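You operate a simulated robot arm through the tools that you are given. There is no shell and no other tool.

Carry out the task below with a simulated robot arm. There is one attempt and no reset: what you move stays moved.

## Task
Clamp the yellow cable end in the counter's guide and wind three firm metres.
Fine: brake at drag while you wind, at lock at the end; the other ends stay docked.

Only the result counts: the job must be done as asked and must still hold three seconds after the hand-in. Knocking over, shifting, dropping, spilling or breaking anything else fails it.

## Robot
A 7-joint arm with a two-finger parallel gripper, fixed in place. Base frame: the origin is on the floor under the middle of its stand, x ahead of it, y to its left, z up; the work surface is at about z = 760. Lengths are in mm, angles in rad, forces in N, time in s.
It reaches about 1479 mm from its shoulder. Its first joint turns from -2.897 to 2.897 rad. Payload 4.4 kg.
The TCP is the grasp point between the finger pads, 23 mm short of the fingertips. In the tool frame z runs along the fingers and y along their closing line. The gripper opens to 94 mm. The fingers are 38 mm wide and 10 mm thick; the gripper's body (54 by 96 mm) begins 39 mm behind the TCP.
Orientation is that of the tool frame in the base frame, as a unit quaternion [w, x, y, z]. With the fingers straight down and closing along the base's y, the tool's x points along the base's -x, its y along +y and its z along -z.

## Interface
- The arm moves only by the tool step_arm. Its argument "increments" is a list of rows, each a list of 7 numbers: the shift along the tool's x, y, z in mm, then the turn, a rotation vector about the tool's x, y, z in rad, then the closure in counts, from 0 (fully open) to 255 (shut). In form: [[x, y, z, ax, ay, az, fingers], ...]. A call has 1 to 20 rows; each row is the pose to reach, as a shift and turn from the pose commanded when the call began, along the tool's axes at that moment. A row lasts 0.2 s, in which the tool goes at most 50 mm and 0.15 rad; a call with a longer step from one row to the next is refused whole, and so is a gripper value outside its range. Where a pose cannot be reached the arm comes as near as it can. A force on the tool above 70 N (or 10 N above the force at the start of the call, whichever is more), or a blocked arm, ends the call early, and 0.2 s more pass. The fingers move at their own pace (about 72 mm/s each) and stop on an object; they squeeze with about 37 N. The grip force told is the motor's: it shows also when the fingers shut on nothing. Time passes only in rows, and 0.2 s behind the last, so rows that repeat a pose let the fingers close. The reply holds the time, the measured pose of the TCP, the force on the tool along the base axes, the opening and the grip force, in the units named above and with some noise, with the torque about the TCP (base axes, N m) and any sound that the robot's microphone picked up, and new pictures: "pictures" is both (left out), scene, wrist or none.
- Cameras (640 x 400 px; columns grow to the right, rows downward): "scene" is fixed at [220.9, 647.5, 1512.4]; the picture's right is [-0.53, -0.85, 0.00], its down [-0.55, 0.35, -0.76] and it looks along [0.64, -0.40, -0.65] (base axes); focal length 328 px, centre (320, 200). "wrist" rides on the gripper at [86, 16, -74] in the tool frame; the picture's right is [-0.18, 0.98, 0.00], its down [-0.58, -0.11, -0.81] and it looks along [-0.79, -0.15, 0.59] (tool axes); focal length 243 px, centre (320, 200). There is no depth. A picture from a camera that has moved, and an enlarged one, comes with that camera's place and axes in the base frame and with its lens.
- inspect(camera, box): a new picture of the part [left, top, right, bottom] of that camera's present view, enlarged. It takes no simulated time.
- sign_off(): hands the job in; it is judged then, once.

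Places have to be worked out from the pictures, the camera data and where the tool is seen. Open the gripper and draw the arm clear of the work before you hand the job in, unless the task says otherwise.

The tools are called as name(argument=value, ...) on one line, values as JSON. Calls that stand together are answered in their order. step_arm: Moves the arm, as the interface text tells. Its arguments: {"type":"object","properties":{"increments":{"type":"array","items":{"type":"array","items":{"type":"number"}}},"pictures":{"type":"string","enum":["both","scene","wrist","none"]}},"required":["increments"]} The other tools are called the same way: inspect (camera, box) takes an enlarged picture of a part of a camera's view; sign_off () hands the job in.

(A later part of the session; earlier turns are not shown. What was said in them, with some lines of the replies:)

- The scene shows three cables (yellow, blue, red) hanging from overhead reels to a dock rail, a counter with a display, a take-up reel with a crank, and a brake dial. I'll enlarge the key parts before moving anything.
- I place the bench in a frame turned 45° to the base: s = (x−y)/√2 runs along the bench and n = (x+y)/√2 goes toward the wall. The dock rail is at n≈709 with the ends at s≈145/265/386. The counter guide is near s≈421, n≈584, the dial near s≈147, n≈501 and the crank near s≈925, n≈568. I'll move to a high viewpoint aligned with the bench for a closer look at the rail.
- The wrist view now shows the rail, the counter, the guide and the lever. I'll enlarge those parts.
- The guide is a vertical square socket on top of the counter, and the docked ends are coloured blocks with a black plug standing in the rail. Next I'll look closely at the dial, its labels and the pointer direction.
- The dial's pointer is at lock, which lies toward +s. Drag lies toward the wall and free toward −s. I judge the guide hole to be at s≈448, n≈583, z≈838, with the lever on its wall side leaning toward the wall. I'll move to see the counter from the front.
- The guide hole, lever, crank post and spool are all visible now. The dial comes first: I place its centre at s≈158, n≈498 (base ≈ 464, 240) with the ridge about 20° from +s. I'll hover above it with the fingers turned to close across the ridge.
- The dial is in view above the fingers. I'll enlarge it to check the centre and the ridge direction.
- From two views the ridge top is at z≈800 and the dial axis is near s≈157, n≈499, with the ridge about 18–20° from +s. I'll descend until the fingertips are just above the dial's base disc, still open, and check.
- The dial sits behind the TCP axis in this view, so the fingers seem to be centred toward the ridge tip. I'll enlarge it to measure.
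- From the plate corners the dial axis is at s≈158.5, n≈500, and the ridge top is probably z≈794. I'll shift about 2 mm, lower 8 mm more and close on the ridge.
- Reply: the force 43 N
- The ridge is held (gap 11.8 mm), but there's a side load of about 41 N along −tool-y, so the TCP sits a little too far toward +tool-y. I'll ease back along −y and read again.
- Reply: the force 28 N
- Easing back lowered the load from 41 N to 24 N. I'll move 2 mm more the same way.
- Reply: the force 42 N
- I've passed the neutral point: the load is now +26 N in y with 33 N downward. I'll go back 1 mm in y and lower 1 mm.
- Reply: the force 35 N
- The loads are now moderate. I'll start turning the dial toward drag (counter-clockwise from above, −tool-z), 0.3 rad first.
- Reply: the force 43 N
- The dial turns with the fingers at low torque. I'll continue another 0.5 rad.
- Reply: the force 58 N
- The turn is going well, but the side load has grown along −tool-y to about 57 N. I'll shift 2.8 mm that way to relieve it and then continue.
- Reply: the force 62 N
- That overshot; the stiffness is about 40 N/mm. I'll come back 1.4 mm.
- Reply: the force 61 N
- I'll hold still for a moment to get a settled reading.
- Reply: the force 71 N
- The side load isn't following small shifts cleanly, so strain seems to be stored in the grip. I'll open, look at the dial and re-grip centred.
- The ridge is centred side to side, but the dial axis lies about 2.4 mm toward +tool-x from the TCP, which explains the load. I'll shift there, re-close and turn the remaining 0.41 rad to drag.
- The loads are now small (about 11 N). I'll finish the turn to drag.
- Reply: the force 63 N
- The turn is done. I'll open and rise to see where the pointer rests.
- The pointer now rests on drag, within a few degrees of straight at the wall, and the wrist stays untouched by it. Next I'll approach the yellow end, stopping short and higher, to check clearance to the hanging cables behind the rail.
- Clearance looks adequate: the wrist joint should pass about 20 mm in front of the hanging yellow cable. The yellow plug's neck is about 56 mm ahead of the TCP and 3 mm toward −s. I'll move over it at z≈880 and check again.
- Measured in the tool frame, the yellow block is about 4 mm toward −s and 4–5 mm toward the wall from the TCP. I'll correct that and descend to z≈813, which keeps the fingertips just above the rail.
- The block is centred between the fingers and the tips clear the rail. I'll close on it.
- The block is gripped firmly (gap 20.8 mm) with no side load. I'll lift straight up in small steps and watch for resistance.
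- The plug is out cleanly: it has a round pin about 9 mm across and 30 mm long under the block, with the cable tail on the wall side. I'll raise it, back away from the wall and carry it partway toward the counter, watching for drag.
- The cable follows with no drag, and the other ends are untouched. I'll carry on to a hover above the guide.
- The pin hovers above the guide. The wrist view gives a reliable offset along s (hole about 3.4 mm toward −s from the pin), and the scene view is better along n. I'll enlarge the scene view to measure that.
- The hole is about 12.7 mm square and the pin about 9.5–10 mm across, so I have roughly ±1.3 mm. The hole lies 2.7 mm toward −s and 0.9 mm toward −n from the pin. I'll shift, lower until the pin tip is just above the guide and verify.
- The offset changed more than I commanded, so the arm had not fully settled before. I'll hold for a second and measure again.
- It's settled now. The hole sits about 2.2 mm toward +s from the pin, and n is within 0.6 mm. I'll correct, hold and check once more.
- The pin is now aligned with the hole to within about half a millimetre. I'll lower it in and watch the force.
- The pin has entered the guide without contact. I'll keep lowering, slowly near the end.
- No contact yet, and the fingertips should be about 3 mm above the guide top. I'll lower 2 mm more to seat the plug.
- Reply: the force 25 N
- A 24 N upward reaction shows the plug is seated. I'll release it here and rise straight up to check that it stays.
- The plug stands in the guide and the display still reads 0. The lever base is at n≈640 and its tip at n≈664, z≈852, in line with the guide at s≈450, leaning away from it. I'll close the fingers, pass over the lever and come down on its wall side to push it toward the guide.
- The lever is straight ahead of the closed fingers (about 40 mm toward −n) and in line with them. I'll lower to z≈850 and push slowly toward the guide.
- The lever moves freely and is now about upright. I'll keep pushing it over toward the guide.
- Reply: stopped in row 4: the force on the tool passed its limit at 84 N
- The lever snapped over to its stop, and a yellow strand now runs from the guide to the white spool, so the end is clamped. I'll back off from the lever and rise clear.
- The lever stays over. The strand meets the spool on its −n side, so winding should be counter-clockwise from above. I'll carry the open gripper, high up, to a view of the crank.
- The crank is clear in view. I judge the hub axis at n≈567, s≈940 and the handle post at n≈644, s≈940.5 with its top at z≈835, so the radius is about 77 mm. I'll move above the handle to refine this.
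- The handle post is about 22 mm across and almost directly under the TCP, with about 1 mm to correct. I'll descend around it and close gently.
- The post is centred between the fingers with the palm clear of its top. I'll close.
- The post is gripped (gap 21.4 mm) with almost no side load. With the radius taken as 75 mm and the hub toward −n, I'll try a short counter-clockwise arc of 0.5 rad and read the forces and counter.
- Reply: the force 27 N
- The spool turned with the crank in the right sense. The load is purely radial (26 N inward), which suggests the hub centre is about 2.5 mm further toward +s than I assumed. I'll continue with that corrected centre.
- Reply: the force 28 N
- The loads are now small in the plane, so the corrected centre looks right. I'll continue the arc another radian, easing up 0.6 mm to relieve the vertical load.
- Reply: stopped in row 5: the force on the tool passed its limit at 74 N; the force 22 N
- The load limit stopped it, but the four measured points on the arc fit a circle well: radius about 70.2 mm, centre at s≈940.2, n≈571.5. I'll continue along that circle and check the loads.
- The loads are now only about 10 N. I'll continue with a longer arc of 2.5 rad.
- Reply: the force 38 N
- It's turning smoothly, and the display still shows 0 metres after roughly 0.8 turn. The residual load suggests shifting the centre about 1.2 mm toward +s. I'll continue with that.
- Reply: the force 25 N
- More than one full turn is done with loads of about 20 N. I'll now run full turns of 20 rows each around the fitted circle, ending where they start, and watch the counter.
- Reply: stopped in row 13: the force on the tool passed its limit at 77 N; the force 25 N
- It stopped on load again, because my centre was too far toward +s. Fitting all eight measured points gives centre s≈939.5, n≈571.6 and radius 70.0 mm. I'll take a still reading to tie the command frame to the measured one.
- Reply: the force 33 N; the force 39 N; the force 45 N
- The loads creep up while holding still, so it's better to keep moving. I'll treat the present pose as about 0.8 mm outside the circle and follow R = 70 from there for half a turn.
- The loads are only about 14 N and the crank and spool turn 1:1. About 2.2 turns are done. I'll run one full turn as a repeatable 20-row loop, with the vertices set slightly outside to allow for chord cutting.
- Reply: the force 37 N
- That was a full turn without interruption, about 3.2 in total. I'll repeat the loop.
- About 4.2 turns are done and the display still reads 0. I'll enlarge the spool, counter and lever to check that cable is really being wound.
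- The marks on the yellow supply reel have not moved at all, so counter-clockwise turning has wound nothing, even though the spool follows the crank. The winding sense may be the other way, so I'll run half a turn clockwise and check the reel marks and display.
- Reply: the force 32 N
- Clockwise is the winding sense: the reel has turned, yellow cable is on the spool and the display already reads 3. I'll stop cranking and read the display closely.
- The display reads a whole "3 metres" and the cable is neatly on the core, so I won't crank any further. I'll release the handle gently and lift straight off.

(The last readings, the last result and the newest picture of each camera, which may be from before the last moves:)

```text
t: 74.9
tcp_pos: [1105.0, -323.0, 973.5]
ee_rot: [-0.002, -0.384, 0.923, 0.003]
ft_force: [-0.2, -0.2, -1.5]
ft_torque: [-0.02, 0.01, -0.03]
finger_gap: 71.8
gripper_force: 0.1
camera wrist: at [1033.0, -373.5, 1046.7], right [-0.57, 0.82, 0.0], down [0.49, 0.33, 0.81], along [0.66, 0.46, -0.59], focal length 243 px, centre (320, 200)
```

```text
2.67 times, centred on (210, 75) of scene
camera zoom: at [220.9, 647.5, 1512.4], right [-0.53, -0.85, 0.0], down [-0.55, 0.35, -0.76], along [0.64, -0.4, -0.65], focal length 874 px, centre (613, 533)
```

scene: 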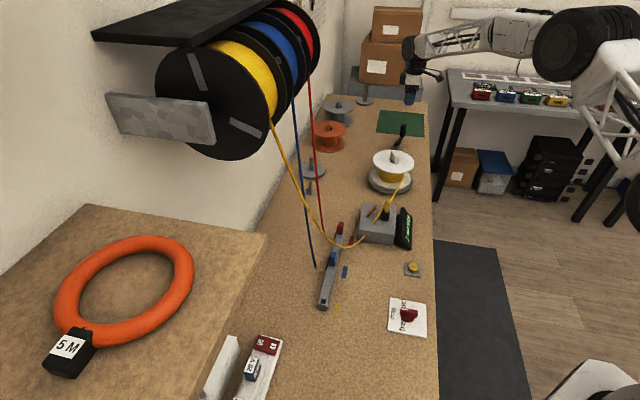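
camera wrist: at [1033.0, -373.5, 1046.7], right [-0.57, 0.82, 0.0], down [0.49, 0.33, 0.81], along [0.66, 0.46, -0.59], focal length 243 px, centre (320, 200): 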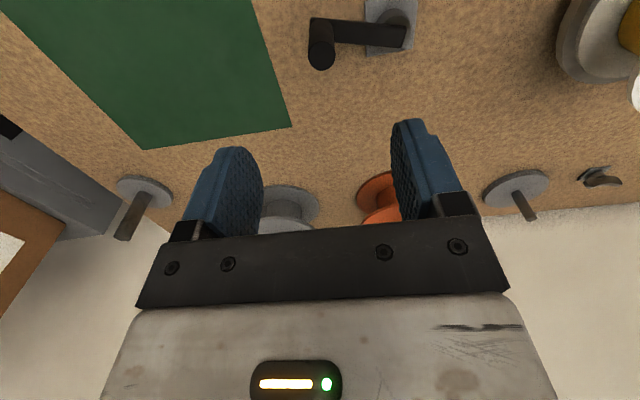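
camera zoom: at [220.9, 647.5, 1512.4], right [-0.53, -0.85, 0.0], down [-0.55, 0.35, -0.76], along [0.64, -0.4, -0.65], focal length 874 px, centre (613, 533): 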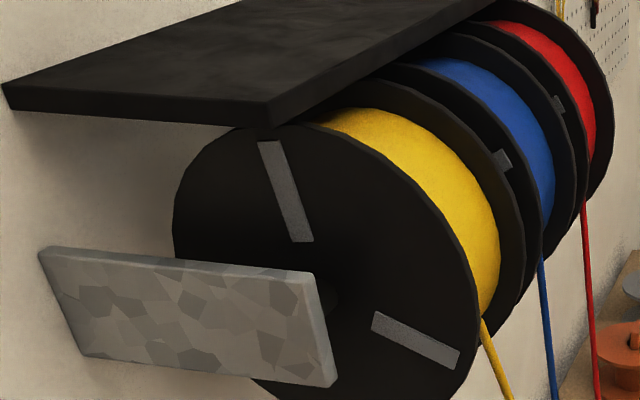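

The display holds at 3 metres after release. Now I'll travel back at height to the brake dial, to a hover above it in the alignment I last released it in.

step_arm(increments=[[3.13, 47.29, 0, 0.004, -0.001, 0.002, 60], [6.27, 94.58, 0, 0.007, -0.001, 0.003, 60], [9.4, 141.87, 0, 0.007, -0.001, 0.005, 60], [12.53, 189.16, 0, 0.007, -0.001, 0.007, 60], [15.67, 236.44, 0, 0.007, -0.001, 0.01, 60], [18.8, 283.73, 0, 0.007, -0.001, 0.012, 60], [21.93, 331.02, 0, 0.007, -0.001, 0.014, 60], [25.07, 378.31, 0, 0.007, -0.001, 0.016, 60], [28.2, 425.6, 0, 0.007, -0.001, 0.018, 60], [31.33, 472.89, 0, 0.007, -0.001, 0.02, 60], [34.47, 520.18, 0, 0.007, -0.001, 0.022, 60], [37.6, 567.47, 0, 0.007, -0.001, 0.023, 60], [40.73, 614.76, 0, 0.007, -0.001, 0.023, 60], [43.87, 662.04, 0, 0.007, -0.001, 0.023, 60], [47, 709.33, 0, 0.007, -0.001, 0.023, 60], [50.13, 756.62, 0, 0.007, -0.001, 0.023, 60], [53.27, 803.91, 0, 0.007, -0.001, 0.023, 60], [56.4, 851.2, 0, 0.007, -0.001, 0.023, 60], [56.4, 851.2, 30, 0.007, -0.001, 0.023, 60], [56.4, 851.2, 70, 0.007, -0.001, 0.023, 60]], pictures="both")

inspect(camera="scene", box=[350, 120, 430, 250])

inspect(camera="wrist", box=[220, 0, 420, 150])

```text
t: 79.1
tcp_pos: [459.7, 240.1, 909.1]
ee_rot: [0.002, -0.374, 0.927, -0.001]
ft_force: [0.1, 0.0, 0.7]
ft_torque: [-0.01, -0.02, 0.01]
finger_gap: 72.1
gripper_force: 0.1
camera wrist: at [386.2, 192.3, 982.0], right [-0.55, 0.84, 0.0], down [0.49, 0.33, 0.81], along [0.68, 0.44, -0.59], focal length 243 px, centre (320, 200)
```

scene: 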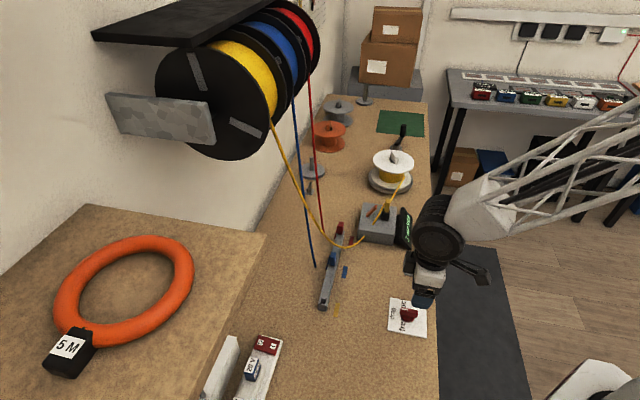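
wrist: 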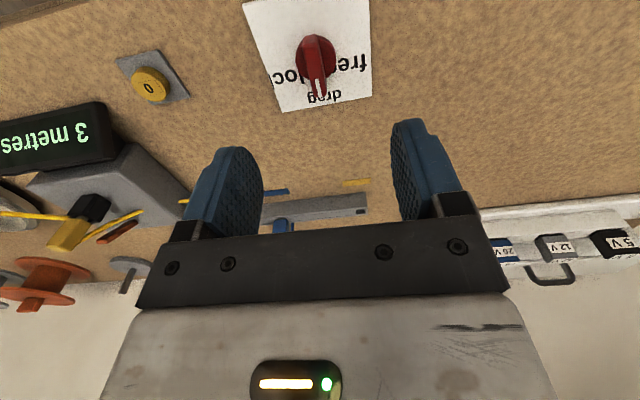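

```text
3.08 times, centred on (390, 185) of scene
camera zoom: at [220.9, 647.5, 1512.4], right [-0.53, -0.85, 0.0], down [-0.55, 0.35, -0.76], along [0.64, -0.4, -0.65], focal length 1009 px, centre (105, 246)
```

zoom: 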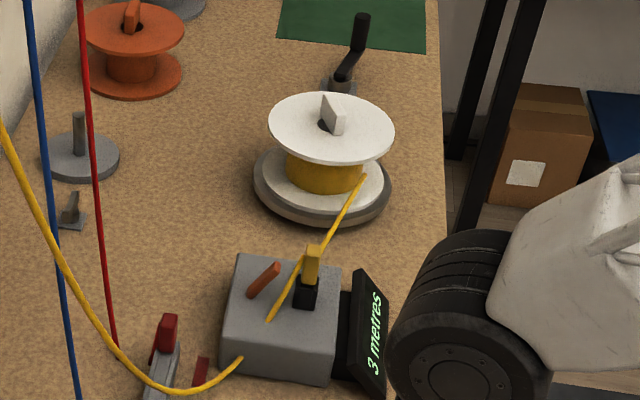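

```text
2.67 times, centred on (320, 75) of wrist
camera zoom: at [386.2, 192.3, 982.0], right [-0.55, 0.84, 0.0], down [0.49, 0.33, 0.81], along [0.68, 0.44, -0.59], focal length 647 px, centre (320, 533)
```

zoom: 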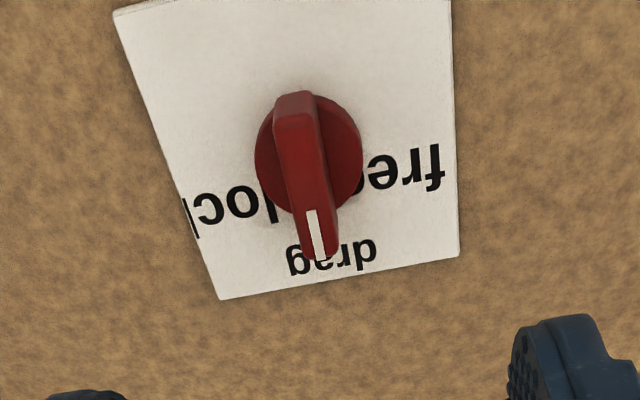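

The display still reads 3 metres and the dial is at drag. The ridge is about 4 mm toward +s and 3–5 mm toward the wall from the TCP. I'll correct, descend most of the way, settle and re-measure.

step_arm(increments=[[-1.5, -2, 20, 0, 0, 0, 60], [-3.5, -4, 45, 0, 0, 0, 60], [-3.5, -4, 60, 0, 0, 0, 60], [-3.5, -4, 60, 0, 0, 0, 60], [-3.5, -4, 60, 0, 0, 0, 60]], pictures="none")

inspect(camera="wrist", box=[220, 20, 420, 190])

```text
t: 80.3
tcp_pos: [464.4, 237.3, 850.4]
ee_rot: [0.0, -0.374, 0.928, -0.002]
ft_force: [-0.3, -0.3, -1.0]
ft_torque: [-0.02, -0.02, 0.0]
finger_gap: 71.8
gripper_force: 0.0
```

```text
2.35 times, centred on (320, 105) of wrist
camera zoom: at [391.8, 189.4, 921.9], right [-0.55, 0.84, 0.0], down [0.49, 0.33, 0.81], along [0.68, 0.44, -0.59], focal length 571 px, centre (320, 424)
```

zoom: 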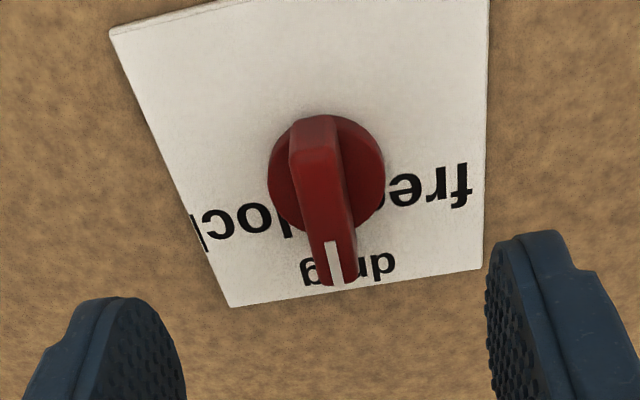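

The ridge is parallel to the fingers and 1 mm to +y. Combining this with the loads from the first turn, the dial axis is about 2.5 mm toward the wall from the TCP. I'll correct, lower to z≈803 and close on the ridge.

step_arm(increments=[[-2.5, 1, 20, 0, 0, 0, 80], [-2.5, 1, 40, 0, 0, 0, 100], [-2.5, 1, 47, 0, 0, 0, 120], [-2.5, 1, 47, 0, 0, 0, 160], [-2.5, 1, 47, 0, 0, 0, 200], [-2.5, 1, 47, 0, 0, 0, 255], [-2.5, 1, 47, 0, 0, 0, 255], [-2.5, 1, 47, 0, 0, 0, 255]], pictures="wrist")

```text
t: 82.1
tcp_pos: [465.7, 238.6, 802.3]
ee_rot: [0.001, -0.374, 0.928, -0.001]
ft_force: [4.5, -3.4, -5.3]
ft_torque: [0.4, -0.19, -0.02]
finger_gap: 12.1
gripper_force: 44.9
camera wrist: at [393.1, 192.0, 874.6], right [-0.55, 0.84, 0.0], down [0.49, 0.33, 0.81], along [0.68, 0.44, -0.59], focal length 243 px, centre (320, 200)
```

wrist: 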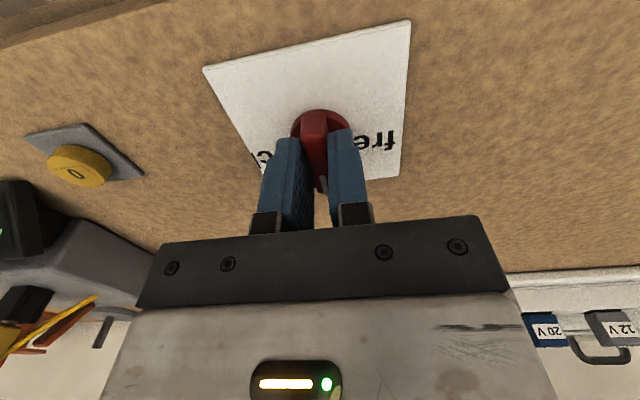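

The ridge is gripped with only a few newtons of side load. I'll turn clockwise toward lock, 0.6 rad first.

step_arm(increments=[[0, 0, 0, 0, 0, 0.12, 255], [0, 0, 0, 0, 0, 0.24, 255], [0, 0, 0, 0, 0, 0.36, 255], [0, 0, 0, 0, 0, 0.48, 255], [0, 0, 0, 0, 0, 0.6, 255]], pictures="none")

```text
t: 83.3
tcp_pos: [466.3, 239.6, 802.1]
ee_rot: [0.002, -0.082, 0.997, 0.0]
ft_force: [-18.8, 56.2, -19.2]
ft_torque: [0.82, 1.36, 0.09]
finger_gap: 11.6
gripper_force: 44.8
```

The load is now about 58 N along +tool-y. I'll shift 1.2 mm that way while continuing the turn slowly.

step_arm(increments=[[0, 0.7, 0, 0, 0, 0, 255], [0, 1.3, 0, 0, 0, 0, 255]], pictures="none")

```text
t: 83.9
tcp_pos: [465.8, 240.2, 801.4]
ee_rot: [0.001, -0.083, 0.997, -0.002]
ft_force: [-25.2, 0.9, 4.6]
ft_torque: [0.2, 0.27, 0.02]
finger_gap: 11.8
gripper_force: 45.6
```

The load is back to a few newtons across the ridge. I'll finish the remaining 0.6 rad, moving the TCP slightly so it turns about the true dial axis.

step_arm(increments=[[0, 0.25, 0, 0, 0, 0.12, 255], [-0.06, 0.49, 0, 0, 0, 0.24, 255], [-0.13, 0.73, 0, 0, 0, 0.36, 255], [-0.23, 0.95, 0, 0, 0, 0.48, 255], [-0.36, 1.16, 0, 0, 0, 0.6, 255]], pictures="wrist")

```text
t: 85.3
tcp_pos: [466.9, 242.4, 800.9]
ee_rot: [0.002, 0.216, 0.976, -0.002]
ft_force: [-7.3, -16.0, 15.1]
ft_torque: [-0.3, -0.37, -0.01]
finger_gap: 11.7
gripper_force: 45.0
stopped in row 5: the force on the tool passed its limit at 71 N (the readings are from after the stop); the commanded pose is now the measured one
camera wrist: at [395.2, 292.8, 874.4], right [0.58, 0.81, 0.0], down [0.48, -0.34, 0.81], along [0.66, -0.47, -0.59], focal length 243 px, centre (320, 200)
```

wrist: 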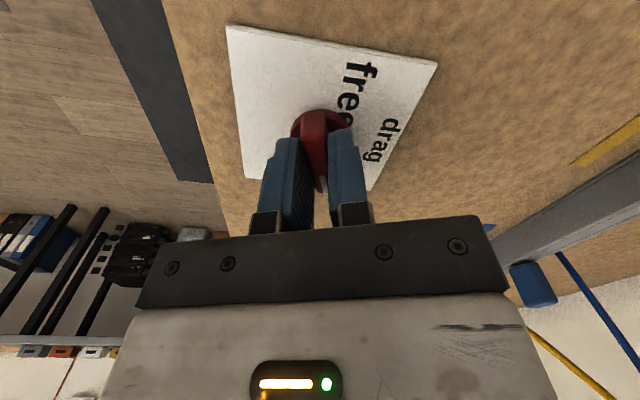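

The tool orientation is back to exactly the value of the first grip (0.216, 0.976), so the dial is at its original lock position. I'll open, rise and check.

step_arm(increments=[[0, 0, 0, 0, 0, 0, 200], [0, 0, 0, 0, 0, 0, 120], [0, 0, 0, 0, 0, 0, 80], [0, 0, -40, 0, 0, 0, 40], [0, 0, -85, 0, 0, 0, 20], [0, 0, -130, 0, 0, 0, 0], [0, 0, -130, 0, 0, 0, 0]], pictures="both")

inspect(camera="wrist", box=[240, 0, 420, 120])

inspect(camera="scene", box=[350, 120, 430, 250])

inspect(camera="scene", box=[380, 290, 436, 342])

```text
t: 86.9
tcp_pos: [465.4, 241.5, 931.2]
ee_rot: [0.002, 0.216, 0.976, -0.002]
ft_force: [-1.2, 0.0, -0.2]
ft_torque: [0.02, 0.02, 0.0]
finger_gap: 93.9
gripper_force: 0.1
camera wrist: at [395.3, 294.5, 1004.4], right [0.58, 0.81, 0.0], down [0.48, -0.34, 0.81], along [0.66, -0.47, -0.59], focal length 243 px, centre (320, 200)
```

scene: 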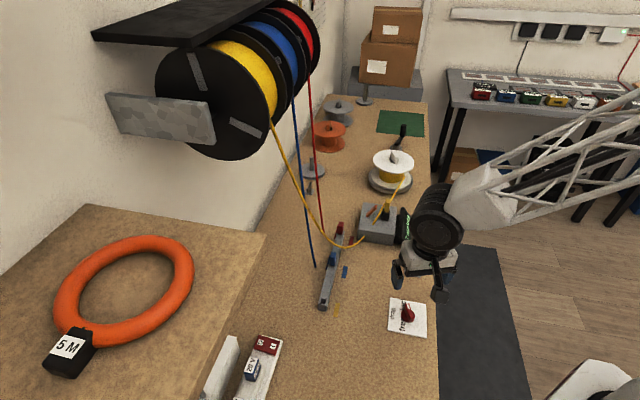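
wrist: 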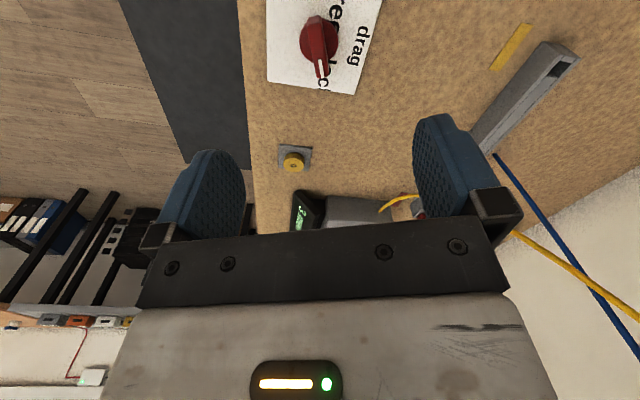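

```text
3.33 times, centred on (330, 60) of wrist
camera zoom: at [395.3, 294.5, 1004.4], right [0.58, 0.81, 0.0], down [0.48, -0.34, 0.81], along [0.66, -0.47, -0.59], focal length 809 px, centre (287, 667)
```

zoom: 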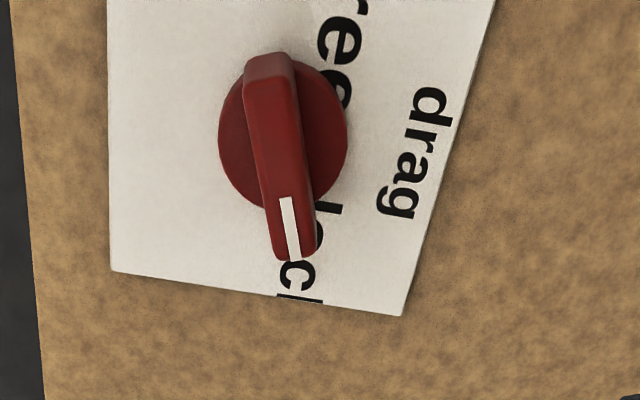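

```text
3.08 times, centred on (390, 185) of scene
camera zoom: at [220.9, 647.5, 1512.4], right [-0.53, -0.85, 0.0], down [-0.55, 0.35, -0.76], along [0.64, -0.4, -0.65], focal length 1009 px, centre (105, 246)
```

zoom: 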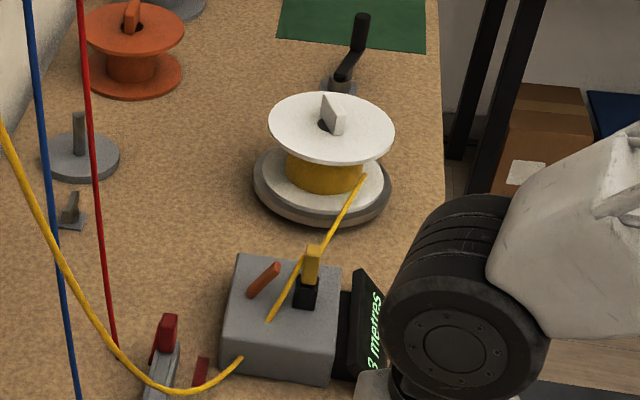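

```text
7.69 times, centred on (408, 316) of scene
camera zoom: at [220.9, 647.5, 1512.4], right [-0.53, -0.85, 0.0], down [-0.55, 0.35, -0.76], along [0.64, -0.4, -0.65], focal length 2522 px, centre (-357, -692)
```

zoom: 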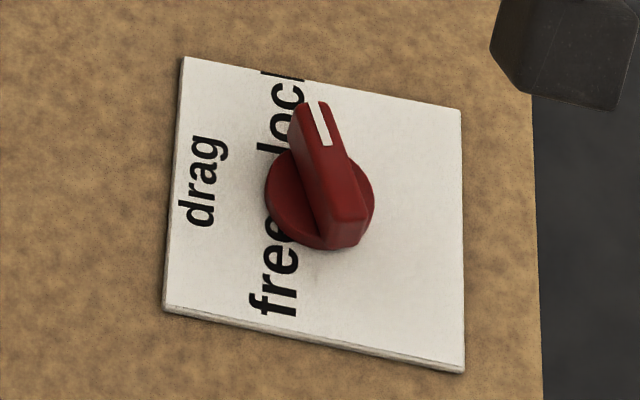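

The dial looks exactly as it did at the start, pointing at lock, and the counter still shows 3 metres. I'll draw the open gripper up and away, then take a last look.

step_arm(increments=[[0, 0, -45, 0, 0, 0, 0], [0, 0, -90, 0, 0, 0, 0], [0, 0, -135, 0, 0, 0, 0], [0, 0, -180, 0, 0, 0, 0], [0, 0, -225, 0, 0, 0, 0], [-40, -14.5, -240, 0, 0, 0, 0], [-80, -29, -245, 0, 0, 0, 0], [-120, -43.7, -245, 0, 0, 0, 0], [-160, -58.2, -245, 0, 0, 0, 0], [-200, -72.8, -245, 0, 0, 0, 0], [-240, -87.3, -245, 0, 0, 0, 0], [-280, -101.9, -245, 0, 0, 0, 0], [-320, -116.5, -245, 0, 0, 0, 0], [-320, -116.5, -245, 0, 0, 0, 0]], pictures="both")

inspect(camera="scene", box=[350, 120, 430, 250])

inspect(camera="scene", box=[280, 200, 440, 345])

inspect(camera="scene", box=[90, 0, 330, 150])

```text
t: 89.9
tcp_pos: [705.9, 2.2, 1176.7]
ee_rot: [0.002, 0.217, 0.976, -0.001]
ft_force: [0.1, -0.3, 0.2]
ft_torque: [0.01, 0.04, 0.01]
finger_gap: 93.9
gripper_force: 0.1
camera wrist: at [635.3, 53.8, 1249.0], right [0.58, 0.81, 0.0], down [0.48, -0.34, 0.81], along [0.66, -0.47, -0.59], focal length 243 px, centre (320, 200)
```

scene: 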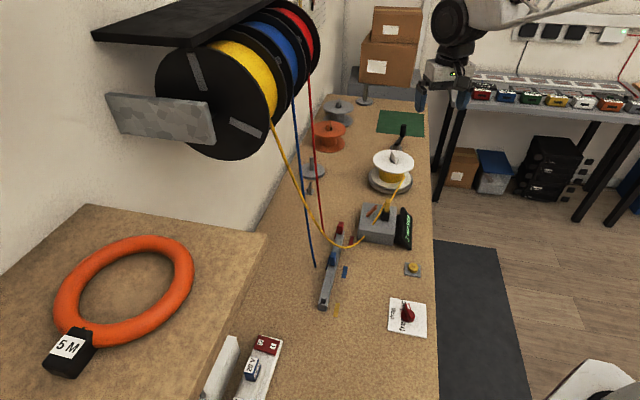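
wrist: 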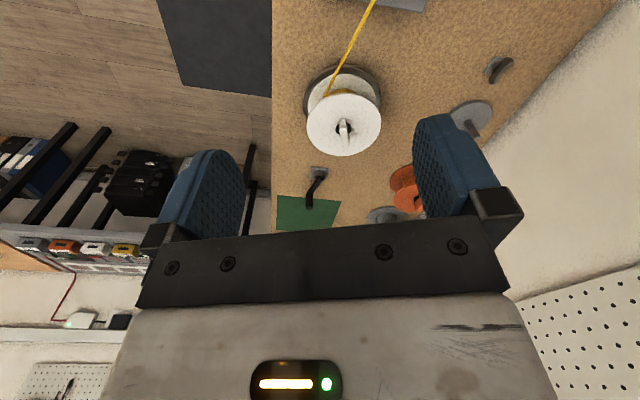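

```text
3.08 times, centred on (390, 185) of scene
camera zoom: at [220.9, 647.5, 1512.4], right [-0.53, -0.85, 0.0], down [-0.55, 0.35, -0.76], along [0.64, -0.4, -0.65], focal length 1009 px, centre (105, 246)
```

zoom: 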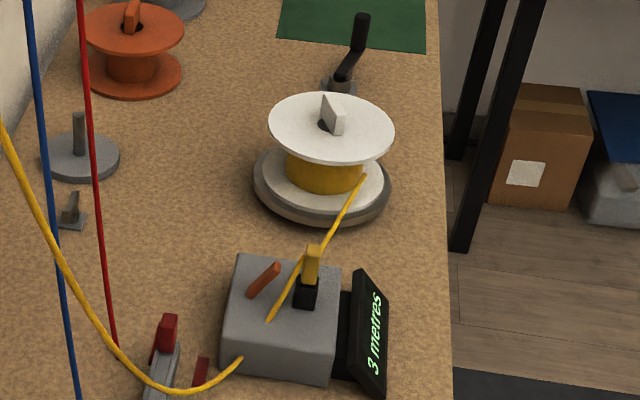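

```text
2.76 times, centred on (360, 272) of scene
camera zoom: at [220.9, 647.5, 1512.4], right [-0.53, -0.85, 0.0], down [-0.55, 0.35, -0.76], along [0.64, -0.4, -0.65], focal length 904 px, centre (210, 0)
```

zoom: 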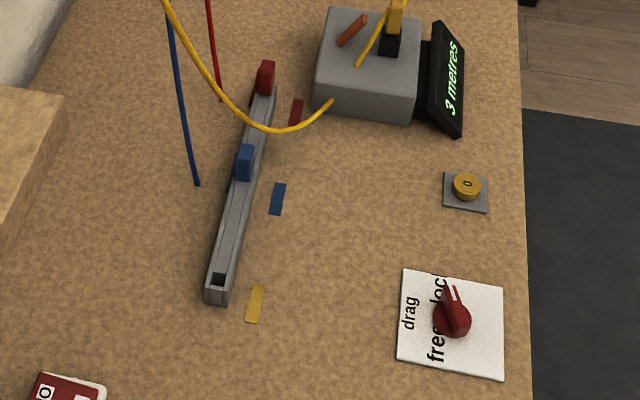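

```text
2.67 times, centred on (210, 75) of scene
camera zoom: at [220.9, 647.5, 1512.4], right [-0.53, -0.85, 0.0], down [-0.55, 0.35, -0.76], along [0.64, -0.4, -0.65], focal length 874 px, centre (613, 533)
```

zoom: 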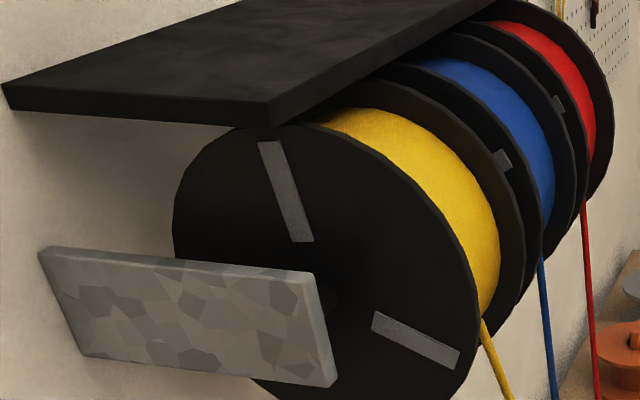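

The final check shows the yellow end clamped in the guide with the lever over, and the display at 3 metres. The brake is at lock, the blue and red ends are still docked, and nothing else has been disturbed. The gripper is open and clear, so I'm handing the job in.

sign_off()

```text
The job is handed in.
```

The job is handed in. The yellow cable end is clamped in the counter's guide, the display reads 3 metres, and the brake is at lock. No verdict came back with the hand-in.

- **Brake:** I set it to drag before touching the cable and kept it there for all the winding. Afterwards I turned it back to the same lock position it started in.
- **Clamping:** The yellow end sits in the guide with the lever pushed over to its stop. The blue and red ends stayed docked.
- **Winding:** I first cranked about 4.2 turns the wrong way (counter-clockwise). That wound nothing: the display stayed at 0 and the supply reel did not move. About half a turn clockwise then took the display to 3, with cable on the spool.
- **Length:** The display only shows whole metres, so the true length could be slightly more or less than three. The reading did not change after I released the crank, locked the brake and moved the arm away.

Several moves hit the force limit and stopped early, while I was pushing the lever, cranking and turning the dial. The last pictures show nothing knocked over, shifted or dropped. The gripper is open and clear of the bench.
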